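You operate a simulated robot arm through the tools that you are given. There is no shell and no other tool. Be economical: measure what you need, move in short steps, check, and stop when the job is done.

Carry out the task below with a simulated two-armed robot. There is one attempt and no reset: what you move stays moved.

Task
Wipe up the spill on the top of the baking table with the dish cloth and put it back.

Only the result counts: the job must be done as asked and must still hold three seconds after the hand-in. Knocking over, shifting, dropping, spilling or breaking anything else fails it. Flat cloth is picked up by pressing the open fingertips on it (5 to 10 N) and closing them slowly along it; thin cloth reads only 2 to 8 mm in the jaws.

Robot
Two 7-joint arms with two-finger parallel grippers on one trunk, on a base that drives. Base frame: it is fixed to the floor where the robot stands at the start and does not move with it; the origin is under the middle of the robot, x ahead of it, y to its left, z up. Units: mm, rad, N and s.
The left shoulder is at the start at [50, 161, 1073], the right one opposite. Payload 3.43 kg a hand.
Tool frame (each hand has its own): the origin (TCP) lies between the finger pads and is the grasp point; the fingertips stand 30 mm ahead of it; z points along the fingers, y is the line along which they close. The gripper opens to 94 mm. The fingers are 28 mm wide and 10 mm thick; the gripper's body (50 by 96 mm) begins 55 mm behind the TCP.
Orientation is told as [roll, pitch, yaw] about the base's x, y, z axes, in that order, counted from this pose: with the fingers straight down and closing along the base's y, the tool's x points along the base's -x, its y along +y and its z along -z.

Tools
- The arms move only by the tool send_rows. It takes "left_deltas", "right_deltas" or both (then of equal length, played together; a hand with none holds still); each is a list of rows, each a list of 3 entries, a list of its own where there are three numbers: the shift along the tool's x, y, z in mm, then the turn, a rotation vector about the tool's x, y, z in rad, then the closure, from 0 (fully open) to 1 (shut). In form: [[[x, y, z], [ax, ay, az], grip], ...]. A call has 1 to 20 rows; each row shifts and turns the commanded pose from where the row before left it, along the tool's axes as they then stand. Each row takes 0.2 s and may step no farther than 50 mm and 0.15 rad from the row before; otherwise, or with a gripper value out of range, the whole call is refused. A pose out of reach is approached as far as the arm can. The call stops where the force on the tool passes 40 N (or 10 N more than at its start, if that is more) or the arm is blocked; 0.2 s more then pass. Each finger travels about 45 mm/s and halts on what it meets, pressing with about 39 N; the grip force reading is that of the motor and also rises with nothing between the fingers. The clock runs only during rows and for 0.2 s after the last one: add rows that do not move to give the fingers time. It gives the time, the measured TCP pose, the force on the tool (base axes), the opening and the grip force at its end, in the units of the frame above (readings bear some noise), with the torque about the TCP (base axes, N m) and any sound that the robot's microphone picked up.
- Cameras (640 x 400 px; columns grow to the right, rows downward): "scene" is now at [130, -18.4, 1209.9]; the picture's right is [-0.21, -0.98, 0.00], its down [-0.43, 0.09, -0.90] and it looks along [0.88, -0.19, -0.44] (base axes); focal length 292 px, centre (320, 200). "left" rides on the left gripper at [76, -14, -102] in its tool frame; the picture's right is [0.18, 0.98, 0.00], its down [-0.75, 0.14, -0.64] and it looks along [-0.63, 0.12, 0.77] (tool axes); focal length 243 px, centre (320, 200). "right" rides on the right gripper at [76, 14, -103] in its tool frame; the picture's right is [-0.18, 0.98, 0.00], its down [-0.75, -0.14, -0.64] and it looks along [-0.63, -0.12, 0.77] (tool axes); focal length 243 px, centre (320, 200).
- camera(camera): a new picture of that camera. It takes no simulated time.
- lift_body(by): slides the trunk up (or, below 0, down) by that many mm; the arms and the scene camera ride with it, the base frame stays. It gives what a move gives, with no picture.
- steer(legs): drives the robot by 1 to 6 legs, each [ahead, left, turn to the left] in mm, mm and rad, along the robot's own axes; the way and the turn of a leg run together, so that a leg with both is an arc; at most 1500 mm and 3.142 rad a leg. The arms and the cameras ride along, it lands a little off, and it stops where it bumps. It gives what a move gives.
- aim_head(pan, tilt): turns the head with the scene camera to pan (to the left, within 1.396 rad either way) and tilt (down, from -0.506 to 1.204), counted from straight ahead of the robot. It gives what a move gives.
- locate(camera, pixels): there is no depth. For up to 12 entries [column, row, z] of the newest picture of that camera ("zoom" is the newest enlarged one), the place [x, y] in the base frame at which the ray of that pixel passes the height z, good to about 2 mm. It takes no simulated time.
- inspect(camera, box): a new picture of the part [left, top, right, bottom] of that camera's present view, enlarged. It takes no simulated time.
- finish_job(): hands the job in; it is judged then, once.

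Go step by step. Measure first, check grasps and placings, and put right what went wrong. The budget is 80 turns and 78 pictures, counting those below and the enlarged ones. Unless the task says otherwise, let go and move clear before handing in, and close with one line.

The tools are called after ">>>" as name(argument=value, ...) on one line, values as JSON. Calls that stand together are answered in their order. send_rows: Moves the arms, as the interface text tells. Its arguments: {"type":"object","properties":{"left_deltas":{"type":"array","items":{"type":"array"}},"right_deltas":{"type":"array","items":{"type":"array"}}},"required":[]} The other tools are called the same way: lift_body (by) slides the trunk up or down; steer (legs) drives the base; aim_head (pan, tilt) turns the head that bears the scene camera; camera (camera) takes a picture; locate (camera, pixels) gives the place at which the rays of pixels pass given heights; inspect (camera, box) takes an enlarged picture of a part of a camera's view; finish_job () hands the job in.

At the start:

```text
time: 0.0
left_position: [514.8, 148.0, 1085.6]
left_tool_rot: [0.001, 0.002, 0.001]
left_wrist_force: [-0.1, -0.7, 0.0]
left_moment: [0.0, 0.01, 0.02]
left_finger_gap: 94.1
left_grip_force: 0.0
right_position: [402.9, -236.5, 1007.0]
right_tool_rot: [0.0, 0.001, 0.0]
right_wrist_force: [0.4, -0.6, 0.1]
right_moment: [0.01, 0.0, -0.02]
right_finger_gap: 94.0
right_grip_force: 0.0
trunk travel left (down, up): [-100.0, 167.0]
robot x, y, heading: [-4.0, -1.2, 0.001]
head pan, tilt: [-0.215, 0.459]
```

scene: 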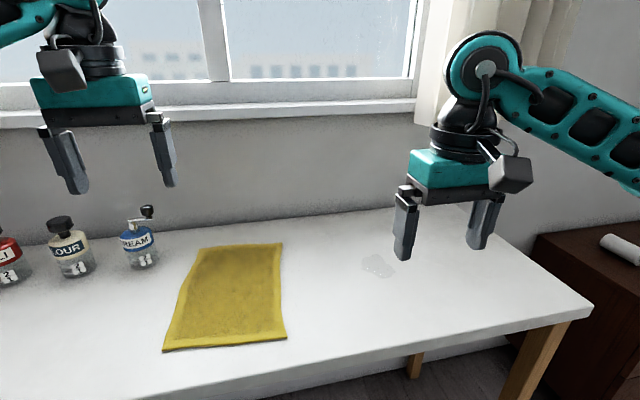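
right: 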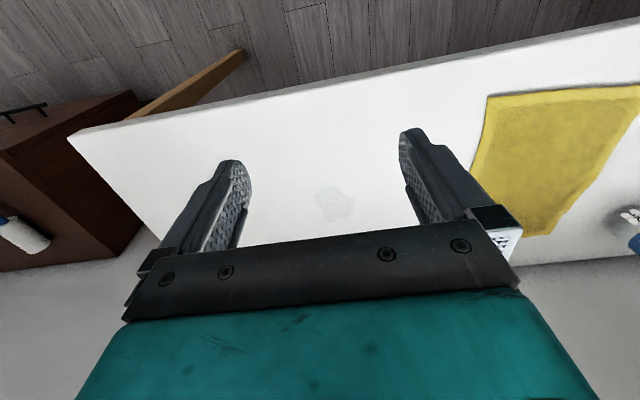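
left: 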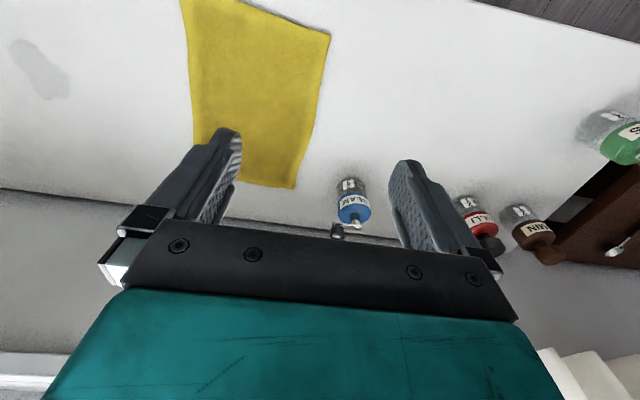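

The cloth (yellow, scene about 165–285, 243–350) and the spill (scene 378,266; right 335,203) are both visible. I'll find the table height by comparing rays from two cameras.

>>> locate(camera="scene", pixels=[[378, 266, 700], [378, 266, 750], [378, 266, 800], [378, 266, 850], [282, 243, 750], [282, 243, 800], [200, 248, 800], [163, 351, 800], [286, 340, 800], [592, 308, 800]])

>>> locate(camera="right", pixels=[[335, 203, 700], [335, 203, 750], [335, 203, 800], [335, 203, 850], [487, 96, 750], [487, 96, 800], [70, 135, 800]])

>>> locate(camera="left", pixels=[[40, 72, 700], [40, 72, 750], [40, 72, 800], [330, 35, 750], [330, 35, 800], [294, 188, 750], [294, 188, 800]])

>>> inspect(camera="scene", box=[340, 230, 420, 300])

>>> inspect(camera="scene", box=[140, 220, 320, 360])

```text
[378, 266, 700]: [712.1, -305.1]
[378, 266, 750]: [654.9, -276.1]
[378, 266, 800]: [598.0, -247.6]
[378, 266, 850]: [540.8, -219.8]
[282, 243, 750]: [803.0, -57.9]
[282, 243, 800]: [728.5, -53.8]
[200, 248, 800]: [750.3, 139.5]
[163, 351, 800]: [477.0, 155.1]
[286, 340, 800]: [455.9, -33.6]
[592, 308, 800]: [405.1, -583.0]
```

```text
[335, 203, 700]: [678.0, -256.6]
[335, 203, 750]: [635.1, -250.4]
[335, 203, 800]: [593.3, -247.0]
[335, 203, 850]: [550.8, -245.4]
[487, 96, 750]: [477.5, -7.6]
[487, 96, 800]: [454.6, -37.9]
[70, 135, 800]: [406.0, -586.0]
```

```text
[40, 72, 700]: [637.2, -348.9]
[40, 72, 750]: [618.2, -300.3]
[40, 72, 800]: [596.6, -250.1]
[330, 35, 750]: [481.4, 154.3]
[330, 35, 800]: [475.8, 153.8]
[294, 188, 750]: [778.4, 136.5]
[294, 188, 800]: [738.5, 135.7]
```

```text
5.71 times, centred on (380, 265) of scene
```

zoom: 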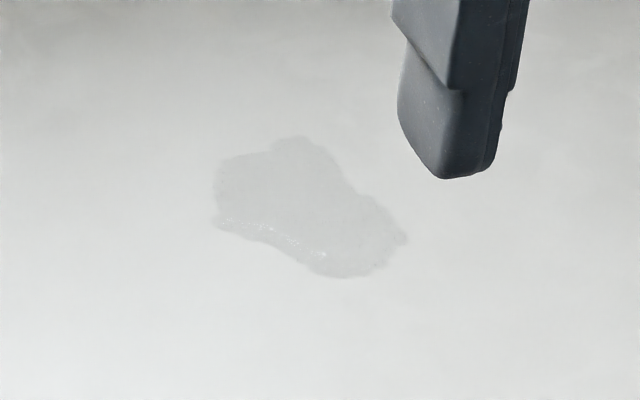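

```text
2.86 times, centred on (230, 290) of scene
```

zoom: 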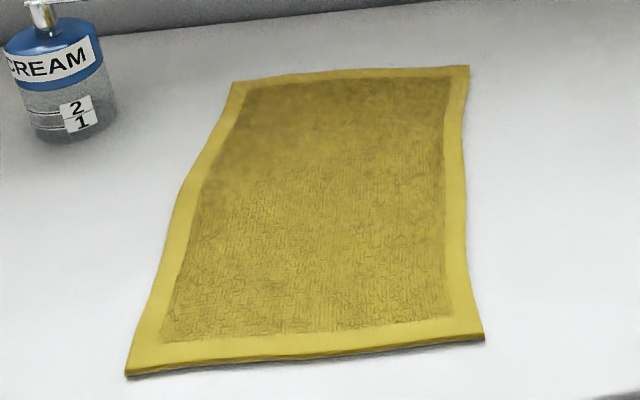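

Rays agree at z ≈ 800, so that is the table top; the cloth spans roughly x 455–745, y -54 to 155. I'll measure the spill's extent and the jars near the cloth.

>>> locate(camera="scene", pixels=[[361, 268, 800], [374, 254, 800], [395, 272, 800], [383, 279, 800], [140, 268, 800], [80, 276, 800], [320, 372, 800], [380, 228, 800]])

>>> steer(legs=[[0, -80, 0]])

>>> camera(camera="scene")

```text
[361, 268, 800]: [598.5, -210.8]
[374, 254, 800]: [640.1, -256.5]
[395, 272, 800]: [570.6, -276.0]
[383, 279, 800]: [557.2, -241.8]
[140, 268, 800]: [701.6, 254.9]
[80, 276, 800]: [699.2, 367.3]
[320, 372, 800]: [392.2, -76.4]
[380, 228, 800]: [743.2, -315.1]
```

```text
time: 1.1
left_position: [516.1, 67.1, 1085.2]
left_tool_rot: [0.0, -0.001, 0.001]
left_wrist_force: [0.1, -0.2, -0.9]
left_moment: [0.06, 0.0, 0.02]
left_finger_gap: 93.9
left_grip_force: 0.0
right_position: [402.4, -318.2, 1009.1]
right_tool_rot: [0.0, 0.001, -0.001]
right_wrist_force: [0.2, 0.0, 0.9]
right_moment: [-0.01, 0.02, -0.02]
right_finger_gap: 94.1
right_grip_force: 0.0
trunk travel left (down, up): [-100.0, 167.0]
robot x, y, heading: [-1.3, -78.9, -0.0]
head pan, tilt: [-0.215, 0.459]
```

```text
72 pictures are left
```

scene: 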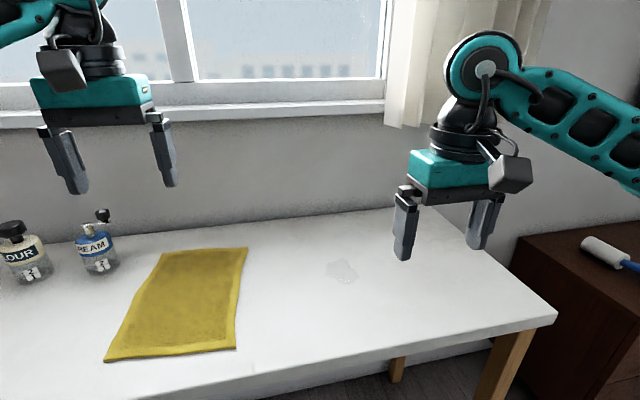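

Spill spans x 557–640, y -211 to -276. I'll bring the right hand above the cloth's right edge middle (592, -22) with jaws half open, and shift the left hand out of the way.

>>> send_rows(right_deltas=[[[-23.7, 37, 12], [0, 0, 0], 0.1], [[-23.7, 37, 12], [0, 0, 0], 0.2], [[-23.7, 37, 12], [0, 0, 0], 0.3], [[-23.7, 37, 12], [0, 0, 0], 0.4], [[-23.7, 37, 12], [0, 0, 0], 0.53], [[-23.7, 37, 12], [0, 0, 0], 0.53], [[-23.7, 37, 12], [0, 0, 0], 0.53], [[-23.7, 37, 12], [0, 0, 0], 0.53]], left_deltas=[[[10, 40, 0], [0, 0, 0], 0], [[10, 40, 0], [0, 0, 0], 0], [[10, 40, 0], [0, 0, 0], 0], [[10, 40, 0], [0, 0, 0], 0], [[10, 20, 0], [0, 0, 0], 0], [[0, 0, 0], [0, 0, 0], 0], [[0, 0, 0], [0, 0, 0], 0], [[0, 0, 0], [0, 0, 0], 0]])

>>> camera(camera="right")

>>> camera(camera="scene")

```text
time: 2.9
left_position: [466.5, 250.2, 1086.9]
left_tool_rot: [0.0, 0.0, -0.001]
left_wrist_force: [-0.3, -0.8, 0.6]
left_moment: [-0.02, 0.0, 0.01]
left_finger_gap: 94.0
left_grip_force: 0.0
right_position: [575.7, -22.0, 918.2]
right_tool_rot: [0.0, -0.002, 0.002]
right_wrist_force: [-0.3, -1.1, -0.3]
right_moment: [0.05, 0.0, -0.01]
right_finger_gap: 43.9
right_grip_force: 0.1
right hand out of reach, approached as far as the arm can: row 8
trunk travel left (down, up): [-100.0, 167.0]
robot x, y, heading: [-1.9, -80.1, 0.001]
head pan, tilt: [-0.215, 0.459]
```

```text
71 pictures are left
```

right: 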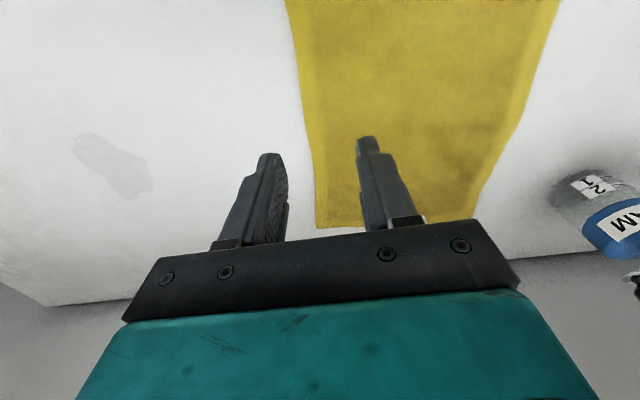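

```text
70 pictures are left
```

scene: 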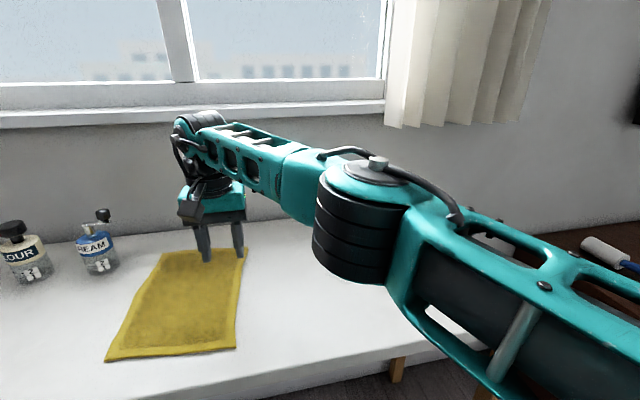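

The arm hit its reach limit at x 576, so I'll drive the robot forward 50 mm and recentre the right hand at about (592, 0).

>>> steer(legs=[[50, 0, 0]])

>>> send_rows(right_deltas=[[[12, 10, 10], [0, 0, 0], 0.53], [[12, 10, 15], [0, 0, 0], 0.53], [[5, 2, 15], [0, 0, 0], 0.53]])

>>> camera(camera="right")

```text
time: 3.8
left_position: [516.8, 249.1, 1085.2]
left_tool_rot: [0.0, 0.0, 0.0]
left_wrist_force: [0.6, 0.3, -0.5]
left_moment: [0.0, -0.01, 0.0]
left_finger_gap: 93.9
left_grip_force: 0.2
right_position: [625.2, -23.8, 917.1]
right_tool_rot: [0.0, 0.001, 0.001]
right_wrist_force: [0.2, -1.1, 0.3]
right_moment: [0.01, 0.02, -0.01]
right_finger_gap: 44.3
right_grip_force: 0.1
trunk travel left (down, up): [-100.0, 167.0]
robot x, y, heading: [49.1, -76.4, -0.002]
head pan, tilt: [-0.215, 0.459]
```

```text
time: 4.6
left_position: [514.8, 249.6, 1085.5]
left_tool_rot: [0.0, -0.001, -0.002]
left_wrist_force: [-0.4, -0.2, 1.1]
left_moment: [-0.02, -0.03, 0.04]
left_finger_gap: 94.1
left_grip_force: 0.0
right_position: [595.6, -0.1, 877.2]
right_tool_rot: [0.001, -0.001, 0.0]
right_wrist_force: [0.4, -0.5, -0.8]
right_moment: [0.01, -0.01, 0.01]
right_finger_gap: 44.5
right_grip_force: 0.0
trunk travel left (down, up): [-100.0, 167.0]
robot x, y, heading: [49.8, -76.1, -0.001]
head pan, tilt: [-0.215, 0.459]
```

```text
69 pictures are left
```

right: 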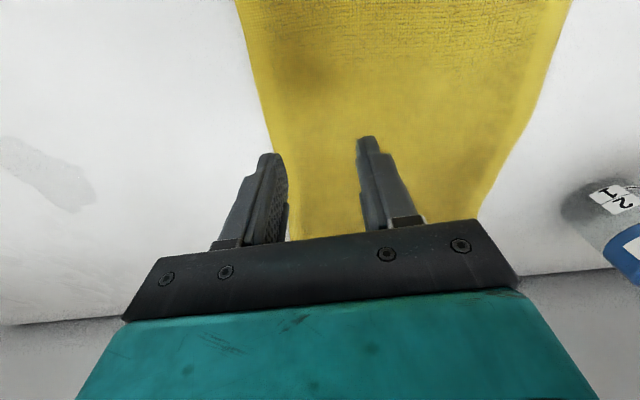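

Right hand is at (596, 0), tips at z≈847, with both fingers over the cloth. I'll descend until contact.

>>> send_rows(right_deltas=[[[0, 0, 15], [0, 0, 0], 0.53], [[0, 0, 15], [0, 0, 0], 0.53], [[0, 0, 8], [0, 0, 0], 0.53], [[0, 0, 3], [0, 0, 0], 0.53], [[0, 0, 2], [0, 0, 0], 0.53]])

```text
time: 5.8
left_position: [516.5, 249.4, 1084.8]
left_tool_rot: [0.0, -0.001, 0.0]
left_wrist_force: [0.0, -0.5, 0.5]
left_moment: [0.03, 0.01, -0.01]
left_finger_gap: 93.8
left_grip_force: 0.1
right_position: [595.5, -0.5, 835.4]
right_tool_rot: [0.001, -0.002, 0.001]
right_wrist_force: [-0.2, 0.3, 1.7]
right_moment: [0.01, 0.0, -0.03]
right_finger_gap: 44.2
right_grip_force: 0.1
trunk travel left (down, up): [-100.0, 167.0]
robot x, y, heading: [50.1, -78.8, -0.002]
head pan, tilt: [-0.215, 0.459]
```

>>> send_rows(right_deltas=[[[0, 0, 1.5], [0, 0, 0], 0.53], [[0, 0, 1], [0, 0, 0], 0.53]])

```text
time: 6.4
left_position: [514.4, 249.1, 1087.7]
left_tool_rot: [0.001, -0.002, 0.002]
left_wrist_force: [0.1, 0.8, 0.1]
left_moment: [0.02, 0.01, 0.03]
left_finger_gap: 93.9
left_grip_force: 0.1
right_position: [595.5, -0.2, 833.1]
right_tool_rot: [0.0, -0.002, 0.0]
right_wrist_force: [-2.0, -0.7, 9.7]
right_moment: [-0.03, 0.04, -0.02]
right_finger_gap: 44.2
right_grip_force: 0.0
trunk travel left (down, up): [-100.0, 167.0]
robot x, y, heading: [51.5, -83.6, 0.004]
head pan, tilt: [-0.215, 0.459]
```

Contact force is about 9.7 N. I'll close slowly along the cloth.

>>> send_rows(right_deltas=[[[0, 0, 0], [0, 0, 0], 0.56], [[0, 0, 0], [0, 0, 0], 0.6], [[0, 0, 0], [0, 0, 0], 0.64], [[0, 0, 0], [0, 0, 0], 0.68], [[0, 0, 0], [0, 0, 0], 0.72], [[0, 0, 0], [0, 0, 0], 0.76], [[0, 0, 0], [0, 0, 0], 0.8], [[0, 0, 0], [0, 0, 0], 0.84], [[0, 0, 0], [0, 0, 0], 0.88], [[0, 0, 0], [0, 0, 0], 0.92], [[0, 0, 0], [0, 0, 0], 0.96], [[0, 0, 0], [0, 0, 0], 1], [[0, 0, 0], [0, 0, 0], 1], [[0, 0, 0], [0, 0, 0], 1]])

>>> camera(camera="right")

```text
time: 9.4
left_position: [514.1, 249.8, 1086.3]
left_tool_rot: [-0.001, -0.002, -0.001]
left_wrist_force: [-1.2, -0.4, 0.0]
left_moment: [-0.02, 0.01, 0.01]
left_finger_gap: 94.4
left_grip_force: 0.0
right_position: [594.8, -2.4, 832.7]
right_tool_rot: [0.0, -0.001, 0.001]
right_wrist_force: [0.7, 0.0, 16.0]
right_moment: [0.0, -0.06, -0.05]
right_finger_gap: 4.3
right_grip_force: 38.8
trunk travel left (down, up): [-100.0, 167.0]
robot x, y, heading: [47.3, -79.9, 0.003]
head pan, tilt: [-0.215, 0.459]
```

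```text
68 pictures are left
```

right: 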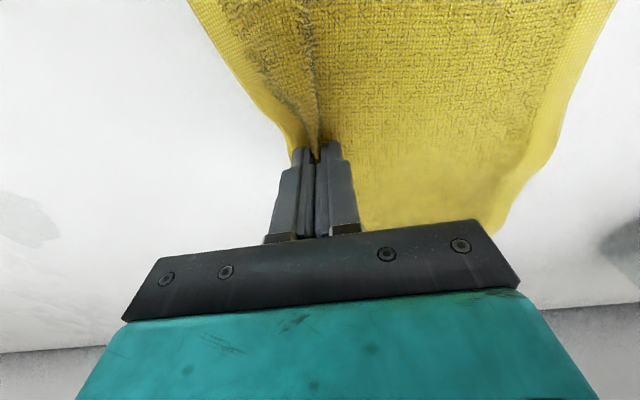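

The cloth is gripped (gap 4.3 mm). I'll ease up 1 mm and drag it toward -y over the spill.

>>> send_rows(right_deltas=[[[0, 0, -1], [0, 0, 0], 1], [[0, -15, 0], [0, 0, 0], 1], [[0, -20, 0], [0, 0, 0], 1], [[0, -20, 0], [0, 0, 0], 1], [[0, -20, 0], [0, 0, 0], 1], [[0, -20, 0], [0, 0, 0], 1], [[0, -20, 0], [0, 0, 0], 1], [[0, -20, 0], [0, 0, 0], 1], [[0, -20, 0], [0, 0, 0], 1], [[0, -20, 0], [0, 0, 0], 1], [[0, -20, 0], [0, 0, 0], 1]])

>>> camera(camera="scene")

>>> camera(camera="right")

```text
time: 11.8
left_position: [514.3, 249.6, 1085.1]
left_tool_rot: [0.0, -0.002, 0.001]
left_wrist_force: [0.3, 0.2, 0.2]
left_moment: [0.01, 0.0, 0.03]
left_finger_gap: 94.1
left_grip_force: 0.1
right_position: [594.8, -197.3, 833.3]
right_tool_rot: [-0.002, -0.002, 0.001]
right_wrist_force: [1.5, 1.6, 10.3]
right_moment: [0.04, 0.0, -0.08]
right_finger_gap: 4.5
right_grip_force: 39.0
trunk travel left (down, up): [-100.0, 167.0]
robot x, y, heading: [49.6, -79.4, -0.004]
head pan, tilt: [-0.215, 0.459]
```

```text
67 pictures are left
```

scene: 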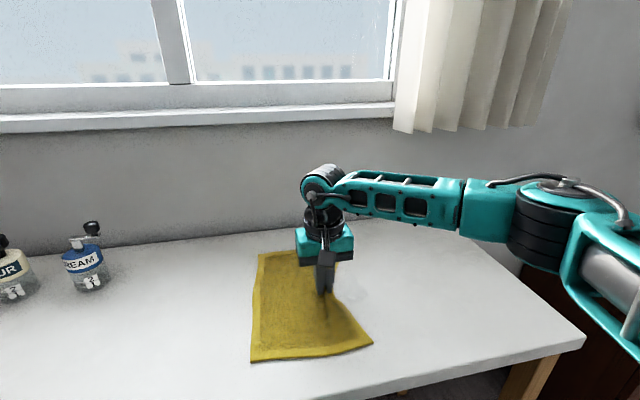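

```text
66 pictures are left
```

right: 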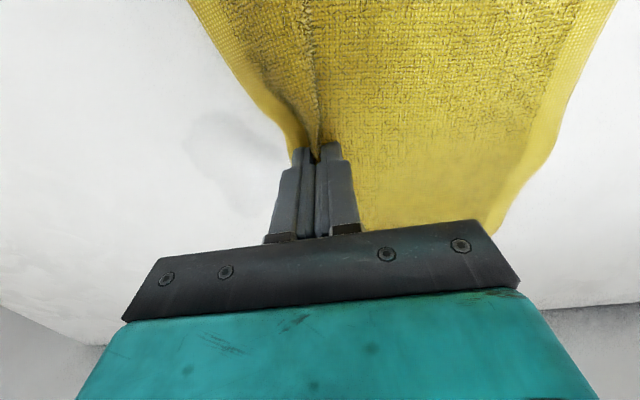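

The cloth drags flat and the spill is already partly covered. I'll continue 110 mm.

>>> send_rows(right_deltas=[[[0, -20, 0], [0, 0, 0], 1], [[0, -20, 0], [0, 0, 0], 1], [[0, -20, 0], [0, 0, 0], 1], [[0, -20, 0], [0, 0, 0], 1], [[0, -20, 0], [0, 0, 0], 1], [[0, -10, 0], [0, 0, 0], 1]])

>>> camera(camera="scene")

>>> camera(camera="right")

```text
time: 13.2
left_position: [515.2, 248.7, 1087.0]
left_tool_rot: [0.0, -0.002, 0.0]
left_wrist_force: [0.0, 0.8, 0.1]
left_moment: [-0.01, -0.01, 0.04]
left_finger_gap: 94.0
left_grip_force: 0.0
right_position: [594.8, -305.9, 833.9]
right_tool_rot: [-0.001, 0.0, 0.001]
right_wrist_force: [-0.9, 2.2, 3.5]
right_moment: [0.09, 0.03, -0.01]
right_finger_gap: 4.6
right_grip_force: 38.7
trunk travel left (down, up): [-100.0, 167.0]
robot x, y, heading: [47.5, -79.6, 0.001]
head pan, tilt: [-0.215, 0.459]
```

```text
65 pictures are left
```

scene: 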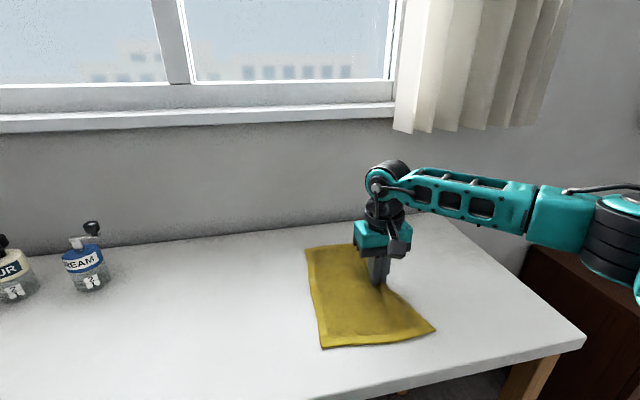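

```text
64 pictures are left
```

right: 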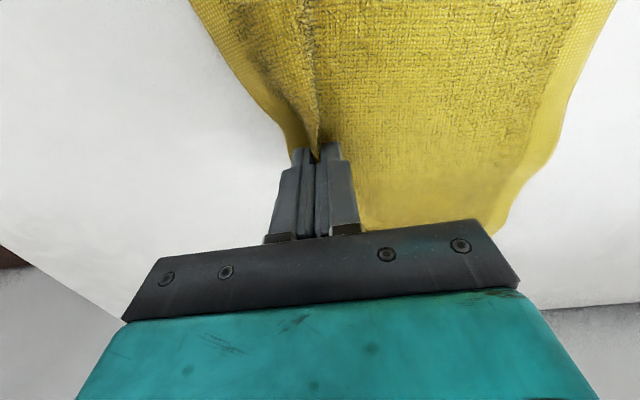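

The cloth now covers the spill. I'll scrub it a few strokes in x with light pressure and return it to the same point, before checking under it.

>>> send_rows(right_deltas=[[[0, 20, 0.5], [0, 0, 0], 1], [[0, 20, 0.5], [0, 0, 0], 1], [[15, 15, 0], [0, 0, 0], 1], [[20, 0, 0], [0, 0, 0], 1], [[-20, 0, 0], [0, 0, 0], 1], [[-20, 0, 0], [0, 0, 0], 1], [[-20, 0, 0], [0, 0, 0], 1], [[-15, 0, 0], [0, 0, 0], 1], [[10, -15, 0], [0, 0, 0], 1], [[20, 0, 0], [0, 0, 0], 1], [[20, 0, 0], [0, 0, 0], 1], [[20, 0, 0], [0, 0, 0], 1], [[-10, 20, 0], [0, 0, 0], 1], [[-20, 0, 0], [0, 0, 0], 1], [[0, -20, 0], [0, 0, 0], 1], [[0, -20, 0], [0, 0, 0], 1], [[0, -20, -1], [0, 0, 0], 1], [[0, -20, 0], [0, 0, 0], 1]])

>>> camera(camera="scene")

>>> camera(camera="right")

```text
time: 17.0
left_position: [515.7, 250.1, 1086.1]
left_tool_rot: [-0.001, -0.003, -0.001]
left_wrist_force: [-0.7, -0.4, -0.3]
left_moment: [0.01, -0.03, 0.02]
left_finger_gap: 94.0
left_grip_force: 0.1
right_position: [597.0, -324.3, 833.7]
right_tool_rot: [0.0, -0.003, 0.002]
right_wrist_force: [-0.2, 2.8, 9.4]
right_moment: [0.12, -0.01, -0.05]
right_finger_gap: 4.5
right_grip_force: 38.7
trunk travel left (down, up): [-100.0, 167.0]
robot x, y, heading: [47.3, -82.6, 0.0]
head pan, tilt: [-0.215, 0.459]
```

```text
63 pictures are left
```

scene: 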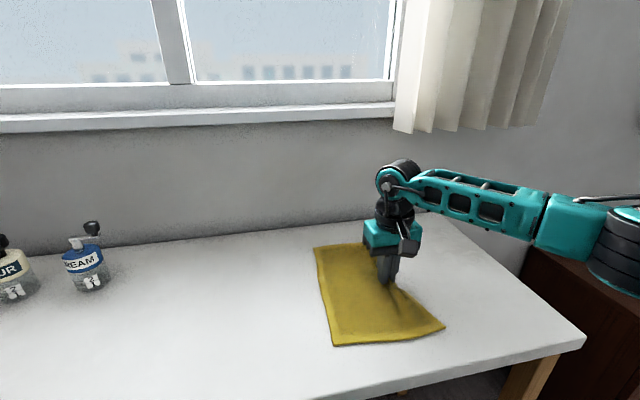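

```text
62 pictures are left
```

right: 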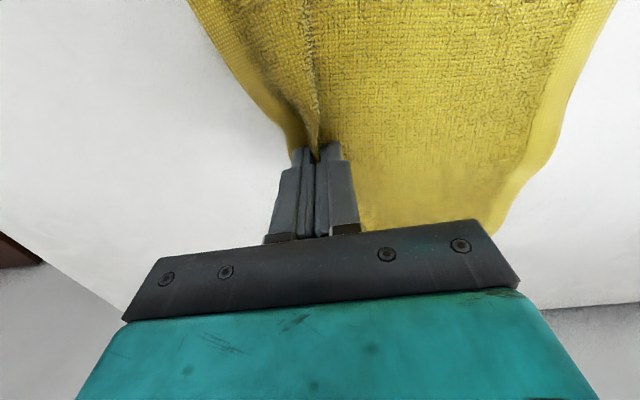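

Cloth stays flat. I'll open the jaws back to 44 mm slowly (spreading the fold out), lift and move clear to the right.

>>> send_rows(right_deltas=[[[0, 0, -0.5], [0, 0, 0], 0.95], [[0, 0, 0], [0, 0, 0], 0.87], [[0, 0, 0], [0, 0, 0], 0.8], [[0, 0, 0], [0, 0, 0], 0.73], [[0, 0, 0], [0, 0, 0], 0.66], [[0, 0, 0], [0, 0, 0], 0.6], [[0, 0, 0], [0, 0, 0], 0.53], [[0, 0, -5], [0, 0, 0], 0.53], [[0, 0, -20], [0, 0, 0], 0.53], [[0, 0, -40], [0, 0, 0], 0.53], [[0, 0, -40], [0, 0, 0], 0.53], [[20, -40, -20], [0, 0, 0], 0.53], [[20, -40, 0], [0, 0, 0], 0.53], [[20, -40, 0], [0, 0, 0], 0.53], [[20, -40, 0], [0, 0, 0], 0.53], [[20, -20, 0], [0, 0, 0], 0.53]])

>>> camera(camera="scene")

```text
time: 20.4
left_position: [514.5, 249.4, 1085.2]
left_tool_rot: [0.001, 0.001, 0.0]
left_wrist_force: [0.2, 0.4, 0.3]
left_moment: [0.02, 0.01, 0.0]
left_finger_gap: 94.0
left_grip_force: 0.1
right_position: [497.3, -509.5, 958.0]
right_tool_rot: [0.001, 0.0, 0.001]
right_wrist_force: [0.6, -0.3, 0.7]
right_moment: [-0.03, -0.02, -0.01]
right_finger_gap: 44.1
right_grip_force: 0.0
trunk travel left (down, up): [-100.0, 167.0]
robot x, y, heading: [51.3, -79.2, -0.002]
head pan, tilt: [-0.215, 0.459]
```

```text
61 pictures are left
```

scene: 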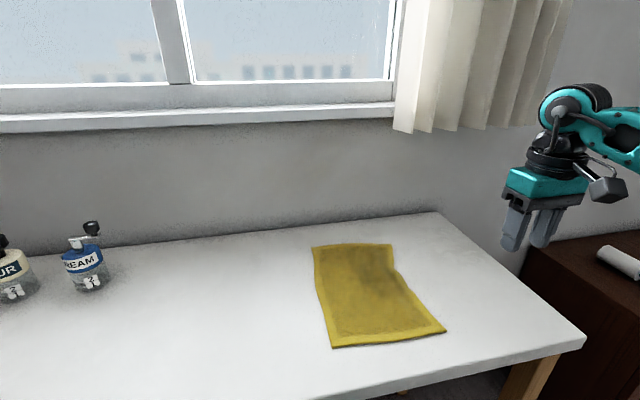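

The cloth lies flat with a damp patch. Now I'll locate its corners to plan gripping the left edge with the left hand.

>>> locate(camera="scene", pixels=[[313, 246, 801], [392, 244, 801], [445, 331, 801], [333, 347, 801], [318, 295, 801], [404, 282, 801]])

```text
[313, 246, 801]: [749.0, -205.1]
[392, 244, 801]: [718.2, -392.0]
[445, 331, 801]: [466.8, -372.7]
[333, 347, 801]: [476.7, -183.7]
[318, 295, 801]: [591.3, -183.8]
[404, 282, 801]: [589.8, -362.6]
```

The cloth has been shifted almost purely by -339 mm in y. I'll drive 80 mm right and bring the left hand over the left edge (600, -227).

>>> steer(legs=[[0, -80, 0]])

>>> send_rows(left_deltas=[[[-8.5, -39.5, 18], [0, 0, 0], 0.2], [[-8.5, -39.5, 18], [0, 0, 0], 0.4], [[-8.5, -39.5, 18], [0, 0, 0], 0.53], [[-8.5, -39.5, 18], [0, 0, 0], 0.53], [[-8.5, -39.5, 18], [0, 0, 0], 0.53], [[-8.5, -39.5, 18], [0, 0, 0], 0.53], [[-8.5, -39.5, 18], [0, 0, 0], 0.53], [[-8.5, -39.5, 18], [0, 0, 0], 0.53], [[-8.5, -39.5, 18], [0, 0, 0], 0.53], [[-8.5, -39.5, 18], [0, 0, 0], 0.53]])

>>> camera(camera="left")

>>> camera(camera="scene")

```text
time: 21.4
left_position: [515.6, 170.2, 1086.3]
left_tool_rot: [0.001, -0.001, 0.001]
left_wrist_force: [-0.8, -0.8, -0.3]
left_moment: [0.03, 0.02, -0.01]
left_finger_gap: 94.1
left_grip_force: 0.0
right_position: [497.3, -585.7, 955.0]
right_tool_rot: [0.001, 0.001, 0.0]
right_wrist_force: [0.2, -0.4, 0.1]
right_moment: [0.01, 0.0, -0.04]
right_finger_gap: 44.3
right_grip_force: 0.0
trunk travel left (down, up): [-100.0, 167.0]
robot x, y, heading: [50.6, -157.3, 0.007]
head pan, tilt: [-0.215, 0.459]
```

```text
time: 23.6
left_position: [604.1, -222.9, 906.0]
left_tool_rot: [0.001, 0.002, 0.0]
left_wrist_force: [-0.1, 0.6, 0.1]
left_moment: [0.01, 0.0, 0.0]
left_finger_gap: 44.2
left_grip_force: 0.0
right_position: [496.6, -586.2, 955.7]
right_tool_rot: [0.0, 0.001, 0.0]
right_wrist_force: [0.6, 0.0, 0.2]
right_moment: [0.0, -0.01, -0.01]
right_finger_gap: 44.3
right_grip_force: 0.2
trunk travel left (down, up): [-100.0, 167.0]
robot x, y, heading: [52.0, -157.0, 0.001]
head pan, tilt: [-0.215, 0.459]
```

```text
60 pictures are left
```

left: 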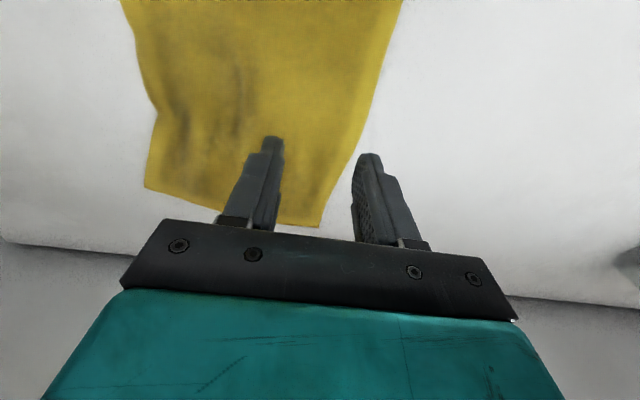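

```text
59 pictures are left
```

scene: 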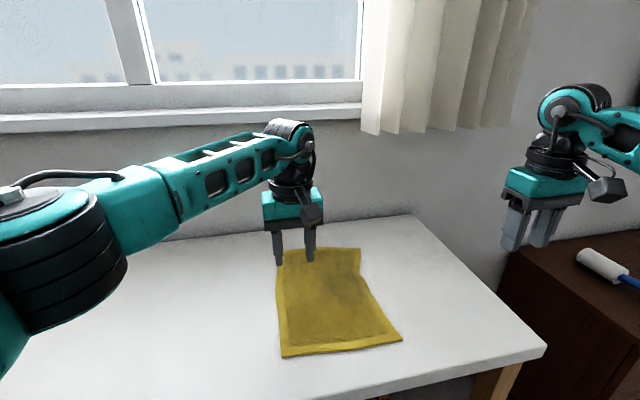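

Left hand is at (604, -223); I'll shift 10 mm inward and descend to just above contact.

>>> send_rows(left_deltas=[[[0, -10, 20], [0, 0, 0], 0.53], [[0, 0, 25], [0, 0, 0], 0.53], [[0, 0, 15], [0, 0, 0], 0.53], [[0, 0, 7], [0, 0, 0], 0.53], [[0, 0, 3], [0, 0, 0], 0.53], [[0, 0, 2], [0, 0, 0], 0.53]])

>>> camera(camera="left")

```text
time: 25.0
left_position: [600.9, -233.0, 834.7]
left_tool_rot: [0.001, -0.003, 0.001]
left_wrist_force: [0.9, -0.8, 3.1]
left_moment: [-0.02, -0.01, 0.02]
left_finger_gap: 44.1
left_grip_force: 0.0
right_position: [497.5, -585.3, 957.4]
right_tool_rot: [0.001, 0.0, -0.001]
right_wrist_force: [-0.1, -0.2, 0.2]
right_moment: [-0.01, -0.03, 0.0]
right_finger_gap: 44.2
right_grip_force: 0.0
trunk travel left (down, up): [-100.0, 167.0]
robot x, y, heading: [51.3, -158.4, -0.004]
head pan, tilt: [-0.215, 0.459]
```

```text
58 pictures are left
```

left: 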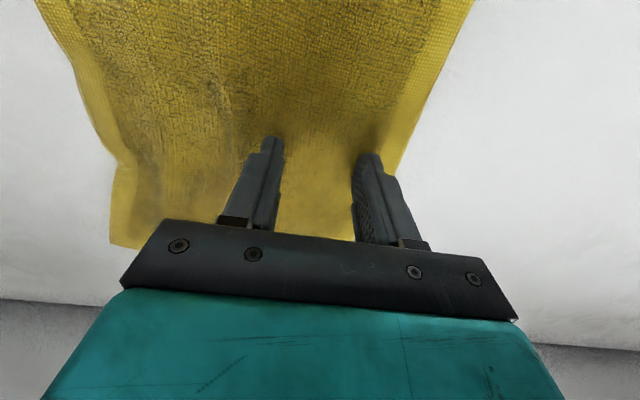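

Light contact (3 N), both fingers on cloth. Press a bit and close slowly.

>>> send_rows(left_deltas=[[[0, 0, 1.3], [0, 0, 0], 0.53], [[0, 0, 0], [0, 0, 0], 0.53], [[0, 0, 0], [0, 0, 0], 0.56], [[0, 0, 0], [0, 0, 0], 0.6], [[0, 0, 0], [0, 0, 0], 0.64], [[0, 0, 0], [0, 0, 0], 0.68], [[0, 0, 0], [0, 0, 0], 0.72], [[0, 0, 0], [0, 0, 0], 0.76], [[0, 0, 0], [0, 0, 0], 0.8], [[0, 0, 0], [0, 0, 0], 0.84], [[0, 0, 0], [0, 0, 0], 0.88], [[0, 0, 0], [0, 0, 0], 0.92], [[0, 0, 0], [0, 0, 0], 0.96], [[0, 0, 0], [0, 0, 0], 1], [[0, 0, 0], [0, 0, 0], 1], [[0, 0, 0], [0, 0, 0], 1]])

>>> camera(camera="left")

```text
time: 28.4
left_position: [600.4, -233.4, 833.8]
left_tool_rot: [-0.001, -0.001, 0.001]
left_wrist_force: [0.4, 0.7, 11.4]
left_moment: [-0.03, 0.0, 0.0]
left_finger_gap: 4.5
left_grip_force: 39.3
right_position: [495.8, -585.4, 958.0]
right_tool_rot: [0.0, -0.003, 0.0]
right_wrist_force: [1.1, 0.7, 0.1]
right_moment: [-0.02, -0.04, 0.0]
right_finger_gap: 44.1
right_grip_force: 0.0
trunk travel left (down, up): [-100.0, 167.0]
robot x, y, heading: [50.0, -159.6, -0.001]
head pan, tilt: [-0.215, 0.459]
```

```text
57 pictures are left
```

left: 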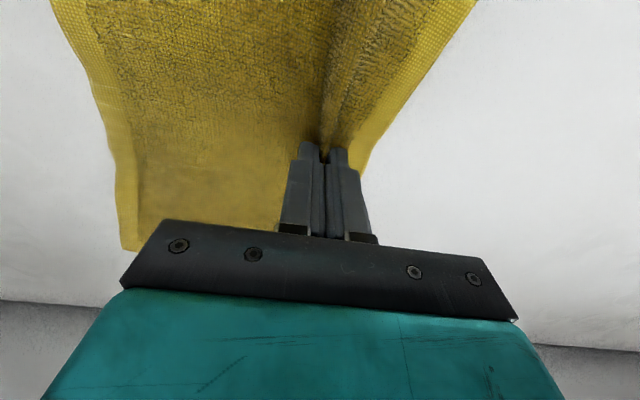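

Gripped (4.5 mm). I'll drag it +y 250 mm and check the spill area.

>>> send_rows(left_deltas=[[[0, 0, -0.7], [0, 0, 0], 1], [[0, 10, 0], [0, 0, 0], 1], [[0, 20, 0], [0, 0, 0], 1], [[0, 20, 0], [0, 0, 0], 1], [[0, 20, 0], [0, 0, 0], 1], [[0, 20, 0], [0, 0, 0], 1], [[0, 20, 0], [0, 0, 0], 1], [[0, 20, 0], [0, 0, 0], 1], [[0, 20, 0], [0, 0, 0], 1], [[0, 20, 0], [0, 0, 0], 1], [[0, 20, 0], [0, 0, 0], 1], [[0, 20, 0], [0, 0, 0], 1], [[0, 20, 0], [0, 0, 0], 1], [[0, 20, 0], [0, 0, 0], 1]])

>>> camera(camera="scene")

>>> camera(camera="left")

```text
time: 31.4
left_position: [600.6, 17.1, 833.2]
left_tool_rot: [0.0, 0.001, -0.002]
left_wrist_force: [0.5, 0.1, 0.0]
left_moment: [-0.02, -0.02, 0.01]
left_finger_gap: 4.4
left_grip_force: 39.5
right_position: [497.0, -584.7, 957.4]
right_tool_rot: [0.0, 0.0, 0.0]
right_wrist_force: [0.7, -0.7, -0.1]
right_moment: [0.01, 0.0, 0.01]
right_finger_gap: 44.4
right_grip_force: 0.1
trunk travel left (down, up): [-100.0, 167.0]
robot x, y, heading: [46.4, -160.2, -0.003]
head pan, tilt: [-0.215, 0.459]
```

```text
56 pictures are left
```

scene: 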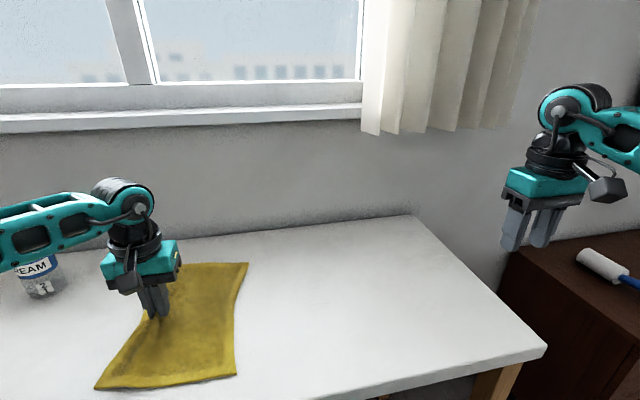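

```text
55 pictures are left
```

left: 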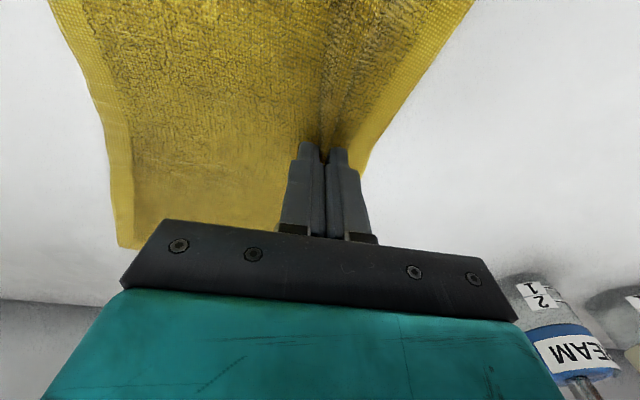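

The table behind the cloth looks clean; let me enlarge it and measure the cloth's present right corners.

>>> inspect(camera="scene", box=[230, 230, 410, 345])

>>> locate(camera="scene", pixels=[[248, 262, 801], [236, 376, 801], [95, 388, 801], [300, 290, 800], [350, 290, 800], [320, 280, 800]])

```text
3.48 times, centred on (320, 288) of scene
```

zoom: 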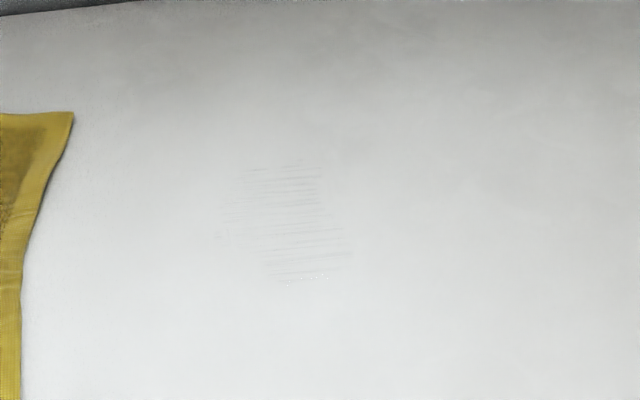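

```text
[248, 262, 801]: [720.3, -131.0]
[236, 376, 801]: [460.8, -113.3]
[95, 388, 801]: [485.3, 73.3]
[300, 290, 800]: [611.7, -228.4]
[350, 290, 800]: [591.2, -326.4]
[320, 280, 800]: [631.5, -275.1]
```

The zoom still shows faint streaks at (300,230) — residue of the spill — so another wipe is needed. I'll release with the left hand here, move it clear, and re-grip the right edge.

>>> send_rows(left_deltas=[[[0, 0, 0], [0, 0, 0], 0.95], [[0, 0, 0], [0, 0, 0], 0.87], [[0, 0, 0], [0, 0, 0], 0.8], [[0, 0, 0], [0, 0, 0], 0.73], [[0, 0, 0], [0, 0, 0], 0.66], [[0, 0, 0], [0, 0, 0], 0.6], [[0, 0, 0], [0, 0, 0], 0.53], [[0, 0, -5], [0, 0, 0], 0.53], [[0, 0, -20], [0, 0, 0], 0.53], [[0, 0, -45], [0, 0, 0], 0.53], [[0, 0, -45], [0, 0, 0], 0.53], [[0, 0, -45], [0, 0, 0], 0.53], [[20, 30, -30], [0, 0, 0], 0.53], [[20, 40, 0], [0, 0, 0], 0.53], [[20, 40, 0], [0, 0, 0], 0.53], [[20, 40, 0], [0, 0, 0], 0.53], [[0, 20, 0], [0, 0, 0], 0.53]])

>>> send_rows(right_deltas=[[[-10, 42, 0], [0, 0, 0], 0.53], [[-10, 42, 0], [0, 0, 0], 0.53], [[-10, 42, 0], [0, 0, 0], 0.53], [[-10, 42, 0], [0, 0, 0], 0.53], [[-10, 42, 0], [0, 0, 0], 0.53], [[-10, 42, 0], [0, 0, 0], 0.53], [[-10, 42, 5], [0, 0, 0], 0.53], [[-10, 42, 10], [0, 0, 0], 0.53], [[-5, 42, 10], [0, 0, 0], 0.53], [[-5, 42, 10], [0, 0, 0], 0.53], [[0, 42, 10], [0, 0, 0], 0.53], [[0, 42, 10], [0, 0, 0], 0.53]])

>>> camera(camera="right")

>>> camera(camera="scene")

```text
time: 35.0
left_position: [521.5, 184.6, 1025.0]
left_tool_rot: [0.0, 0.0, -0.003]
left_wrist_force: [0.1, -0.7, -0.2]
left_moment: [0.0, -0.01, 0.0]
left_finger_gap: 44.3
left_grip_force: 0.1
right_position: [496.2, -585.0, 956.0]
right_tool_rot: [0.001, -0.001, 0.0]
right_wrist_force: [-0.7, 0.2, 0.6]
right_moment: [0.02, 0.0, -0.01]
right_finger_gap: 43.9
right_grip_force: 0.1
trunk travel left (down, up): [-100.0, 167.0]
robot x, y, heading: [48.8, -156.2, -0.001]
head pan, tilt: [-0.215, 0.459]
```

```text
time: 37.6
left_position: [521.4, 183.9, 1024.4]
left_tool_rot: [-0.001, 0.001, -0.001]
left_wrist_force: [0.7, 0.1, 0.3]
left_moment: [-0.01, 0.02, -0.02]
left_finger_gap: 44.3
left_grip_force: 0.1
right_position: [587.6, -77.0, 900.4]
right_tool_rot: [0.0, -0.003, 0.0]
right_wrist_force: [-0.1, 1.1, 0.5]
right_moment: [-0.02, 0.02, 0.03]
right_finger_gap: 44.3
right_grip_force: 0.1
trunk travel left (down, up): [-100.0, 167.0]
robot x, y, heading: [48.3, -155.9, -0.002]
head pan, tilt: [-0.215, 0.459]
```

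```text
53 pictures are left
```

right: 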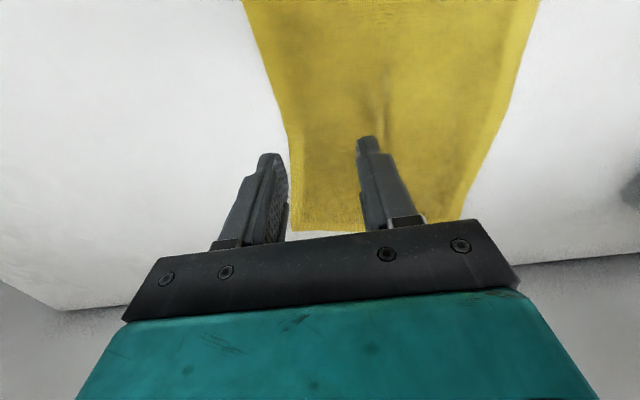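

```text
52 pictures are left
```

scene: 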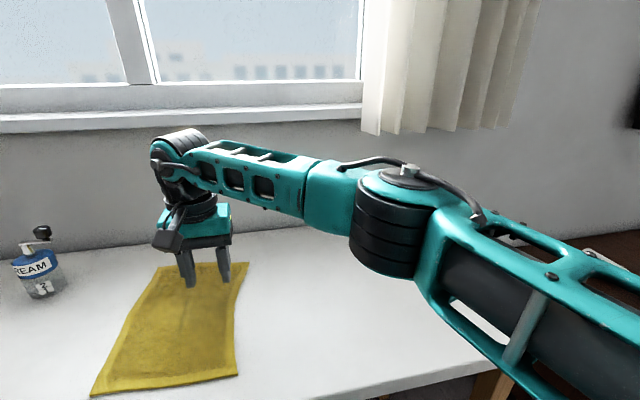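

The right hand is over the right edge; descend, press, and close.

>>> send_rows(right_deltas=[[[0, 2, 20], [0, 0, 0], 0.53], [[0, 2, 20], [0, 0, 0], 0.53], [[0, 0, 15], [0, 0, 0], 0.53], [[0, 0, 7], [0, 0, 0], 0.53], [[0, 0, 2.5], [0, 0, 0], 0.53], [[0, 0, 1.2], [0, 0, 0], 0.53]])

```text
time: 39.0
left_position: [521.6, 184.8, 1024.9]
left_tool_rot: [0.001, -0.001, 0.001]
left_wrist_force: [-0.2, -0.3, -0.3]
left_moment: [0.0, 0.02, -0.01]
left_finger_gap: 44.5
left_grip_force: 0.1
right_position: [587.7, -77.3, 835.0]
right_tool_rot: [0.001, -0.001, 0.0]
right_wrist_force: [0.5, 0.0, -0.4]
right_moment: [-0.01, -0.01, -0.01]
right_finger_gap: 43.9
right_grip_force: 0.0
trunk travel left (down, up): [-100.0, 167.0]
robot x, y, heading: [47.5, -154.8, -0.004]
head pan, tilt: [-0.215, 0.459]
```

>>> send_rows(right_deltas=[[[0, 0, 1.5], [0, 0, 0], 0.53], [[0, 0, 1], [0, 0, 0], 0.53], [[0, 0, 0], [0, 0, 0], 0.56], [[0, 0, 0], [0, 0, 0], 0.6], [[0, 0, 0], [0, 0, 0], 0.64], [[0, 0, 0], [0, 0, 0], 0.68], [[0, 0, 0], [0, 0, 0], 0.72], [[0, 0, 0], [0, 0, 0], 0.76], [[0, 0, 0], [0, 0, 0], 0.8], [[0, 0, 0], [0, 0, 0], 0.84], [[0, 0, 0], [0, 0, 0], 0.88], [[0, 0, 0], [0, 0, 0], 0.92], [[0, 0, 0], [0, 0, 0], 0.96], [[0, 0, 0], [0, 0, 0], 1], [[0, 0, 0], [0, 0, 0], 1], [[0, 0, 0], [0, 0, 0], 1]])

>>> camera(camera="right")

```text
time: 42.4
left_position: [521.2, 184.1, 1023.0]
left_tool_rot: [0.0, -0.001, -0.001]
left_wrist_force: [-0.2, -0.8, -0.7]
left_moment: [0.01, -0.01, -0.03]
left_finger_gap: 44.1
left_grip_force: 0.0
right_position: [586.4, -77.3, 833.5]
right_tool_rot: [-0.002, -0.002, -0.001]
right_wrist_force: [0.3, 0.0, 5.7]
right_moment: [-0.02, 0.02, 0.06]
right_finger_gap: 4.6
right_grip_force: 39.0
trunk travel left (down, up): [-100.0, 167.0]
robot x, y, heading: [45.7, -158.3, -0.003]
head pan, tilt: [-0.215, 0.459]
```

```text
51 pictures are left
```

right: 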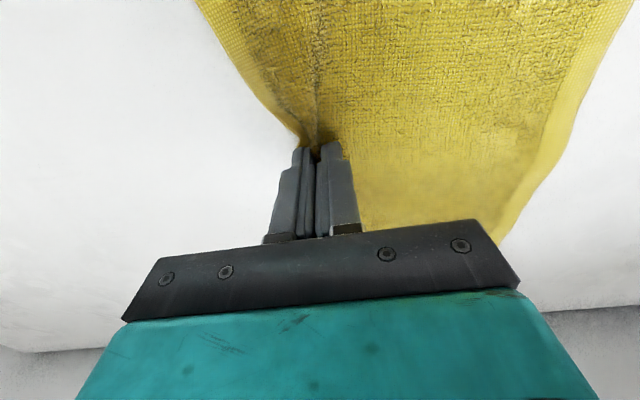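

Gripped. Drag over the spill with a zigzag in x.

>>> send_rows(right_deltas=[[[0, -15, 0], [0, 0, 0], 1], [[0, -20, 0], [0, 0, 0], 1], [[0, -20, 0], [0, 0, 0], 1], [[0, -20, 0], [0, 0, 0], 1], [[12, -15, 0], [0, 0, 0], 1], [[-24, -12, 0], [0, 0, 0], 1], [[24, -12, 0], [0, 0, 0], 1], [[-24, -12, 0], [0, 0, 0], 1], [[24, -12, 0], [0, 0, 0], 1], [[-24, -12, 0], [0, 0, 0], 1], [[24, -12, 0], [0, 0, 0], 1], [[-24, -12, 0], [0, 0, 0], 1], [[24, -12, 0], [0, 0, 0], 1], [[-24, -12, 0], [0, 0, 0], 1], [[24, -12, 0], [0, 0, 0], 1], [[-24, -12, 0], [0, 0, 0], 1], [[24, -12, 0], [0, 0, 0], 1], [[-24, -12, 0], [0, 0, 0], 1], [[12, -12, 0], [0, 0, 0], 1]])

>>> send_rows(right_deltas=[[[25, 15, 0], [0, 0, 0], 1], [[25, 15, 0], [0, 0, 0], 1], [[-25, 5, 0], [0, 0, 0], 1], [[-25, 5, 0], [0, 0, 0], 1], [[-25, 5, 0], [0, 0, 0], 1], [[-25, 5, 0], [0, 0, 0], 1], [[25, 5, 0], [0, 0, 0], 1], [[25, 5, 0], [0, 0, 0], 1], [[25, 5, 0], [0, 0, 0], 1], [[25, 5, 0], [0, 0, 0], 1], [[-25, -5, 0], [0, 0, 0], 1], [[-25, -5, 0], [0, 0, 0], 1], [[-25, -5, 0], [0, 0, 0], 1], [[-25, -5, 0], [0, 0, 0], 1], [[25, -15, 0], [0, 0, 0], 1], [[25, -15, 0], [0, 0, 0], 1], [[0, -15, 0], [0, 0, 0], 1], [[0, -15, 0], [0, 0, 0], 1]])

>>> camera(camera="scene")

```text
time: 46.4
left_position: [521.9, 184.5, 1024.9]
left_tool_rot: [0.001, -0.001, 0.001]
left_wrist_force: [0.1, -0.7, -0.4]
left_moment: [-0.01, 0.02, 0.0]
left_finger_gap: 44.4
left_grip_force: 0.1
right_position: [584.8, -336.5, 834.0]
right_tool_rot: [0.0, 0.001, 0.0]
right_wrist_force: [-0.2, -1.5, 2.9]
right_moment: [0.01, -0.01, 0.03]
right_finger_gap: 4.7
right_grip_force: 39.3
trunk travel left (down, up): [-100.0, 167.0]
robot x, y, heading: [49.0, -155.1, -0.002]
head pan, tilt: [-0.215, 0.459]
```

```text
time: 50.2
left_position: [521.4, 185.0, 1026.0]
left_tool_rot: [0.0, -0.001, -0.001]
left_wrist_force: [0.2, 0.0, -0.3]
left_moment: [0.0, 0.01, 0.01]
left_finger_gap: 44.0
left_grip_force: 0.0
right_position: [586.7, -344.9, 833.5]
right_tool_rot: [-0.001, 0.0, -0.001]
right_wrist_force: [-0.3, 1.6, 6.2]
right_moment: [0.05, 0.0, 0.02]
right_finger_gap: 4.6
right_grip_force: 39.0
trunk travel left (down, up): [-100.0, 167.0]
robot x, y, heading: [49.8, -156.1, -0.001]
head pan, tilt: [-0.215, 0.459]
```

```text
50 pictures are left
```

scene: 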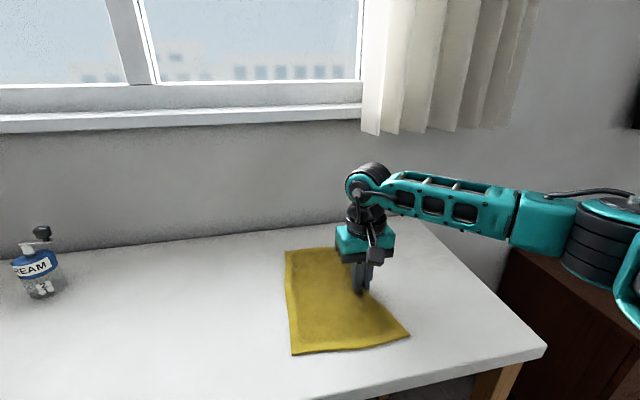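

To check under it without swapping hands, I'll drag it 110 mm further so the spill spot is uncovered.

>>> send_rows(right_deltas=[[[8, -15, 0], [0, 0, 0], 1], [[-16, -15, 0], [0, 0, 0], 1], [[16, -15, 0], [0, 0, 0], 1], [[-16, -15, 0], [0, 0, 0], 1], [[16, -15, 0], [0, 0, 0], 1], [[-16, -15, 0], [0, 0, 0], 1], [[8, -15, 0], [0, 0, 0], 1], [[0, -10, 0], [0, 0, 0], 1]])

>>> inspect(camera="scene", box=[220, 230, 450, 374])

```text
time: 52.0
left_position: [521.1, 184.6, 1023.8]
left_tool_rot: [-0.002, -0.003, 0.0]
left_wrist_force: [-0.4, 0.5, -0.5]
left_moment: [-0.02, 0.03, 0.0]
left_finger_gap: 43.9
left_grip_force: 0.1
right_position: [585.2, -460.9, 833.6]
right_tool_rot: [-0.002, -0.001, 0.001]
right_wrist_force: [0.3, 3.9, 10.0]
right_moment: [0.13, 0.06, -0.01]
right_finger_gap: 4.4
right_grip_force: 38.6
trunk travel left (down, up): [-100.0, 167.0]
robot x, y, heading: [53.6, -159.1, -0.001]
head pan, tilt: [-0.215, 0.459]
```

```text
2.78 times, centred on (335, 302) of scene
```

zoom: 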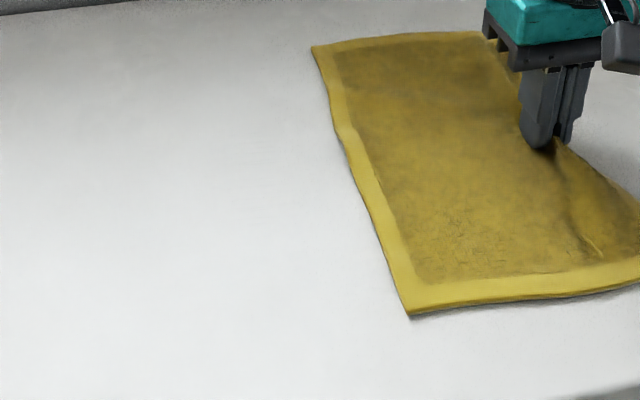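

The spot (zoom 203–303, 133–225) looks clean; let me enlarge more.

>>> inspect(camera="scene", box=[270, 265, 350, 315])

>>> camera(camera="scene")

```text
8.00 times, centred on (310, 290) of scene
```

zoom: 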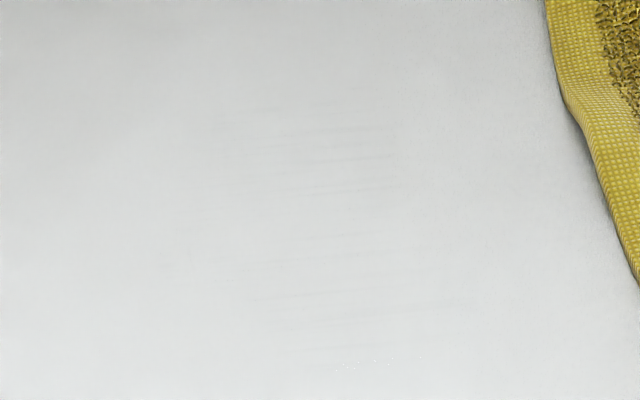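

```text
47 pictures are left
```

scene: 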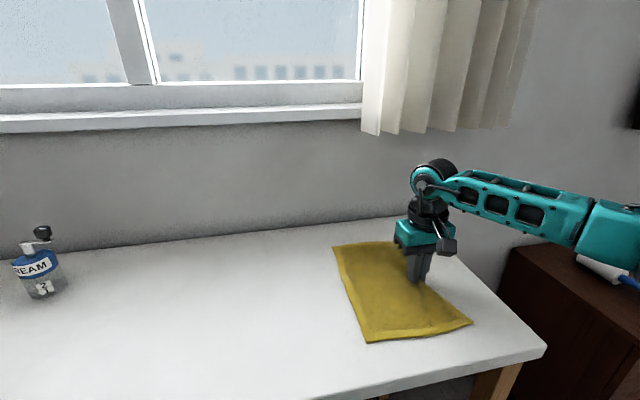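

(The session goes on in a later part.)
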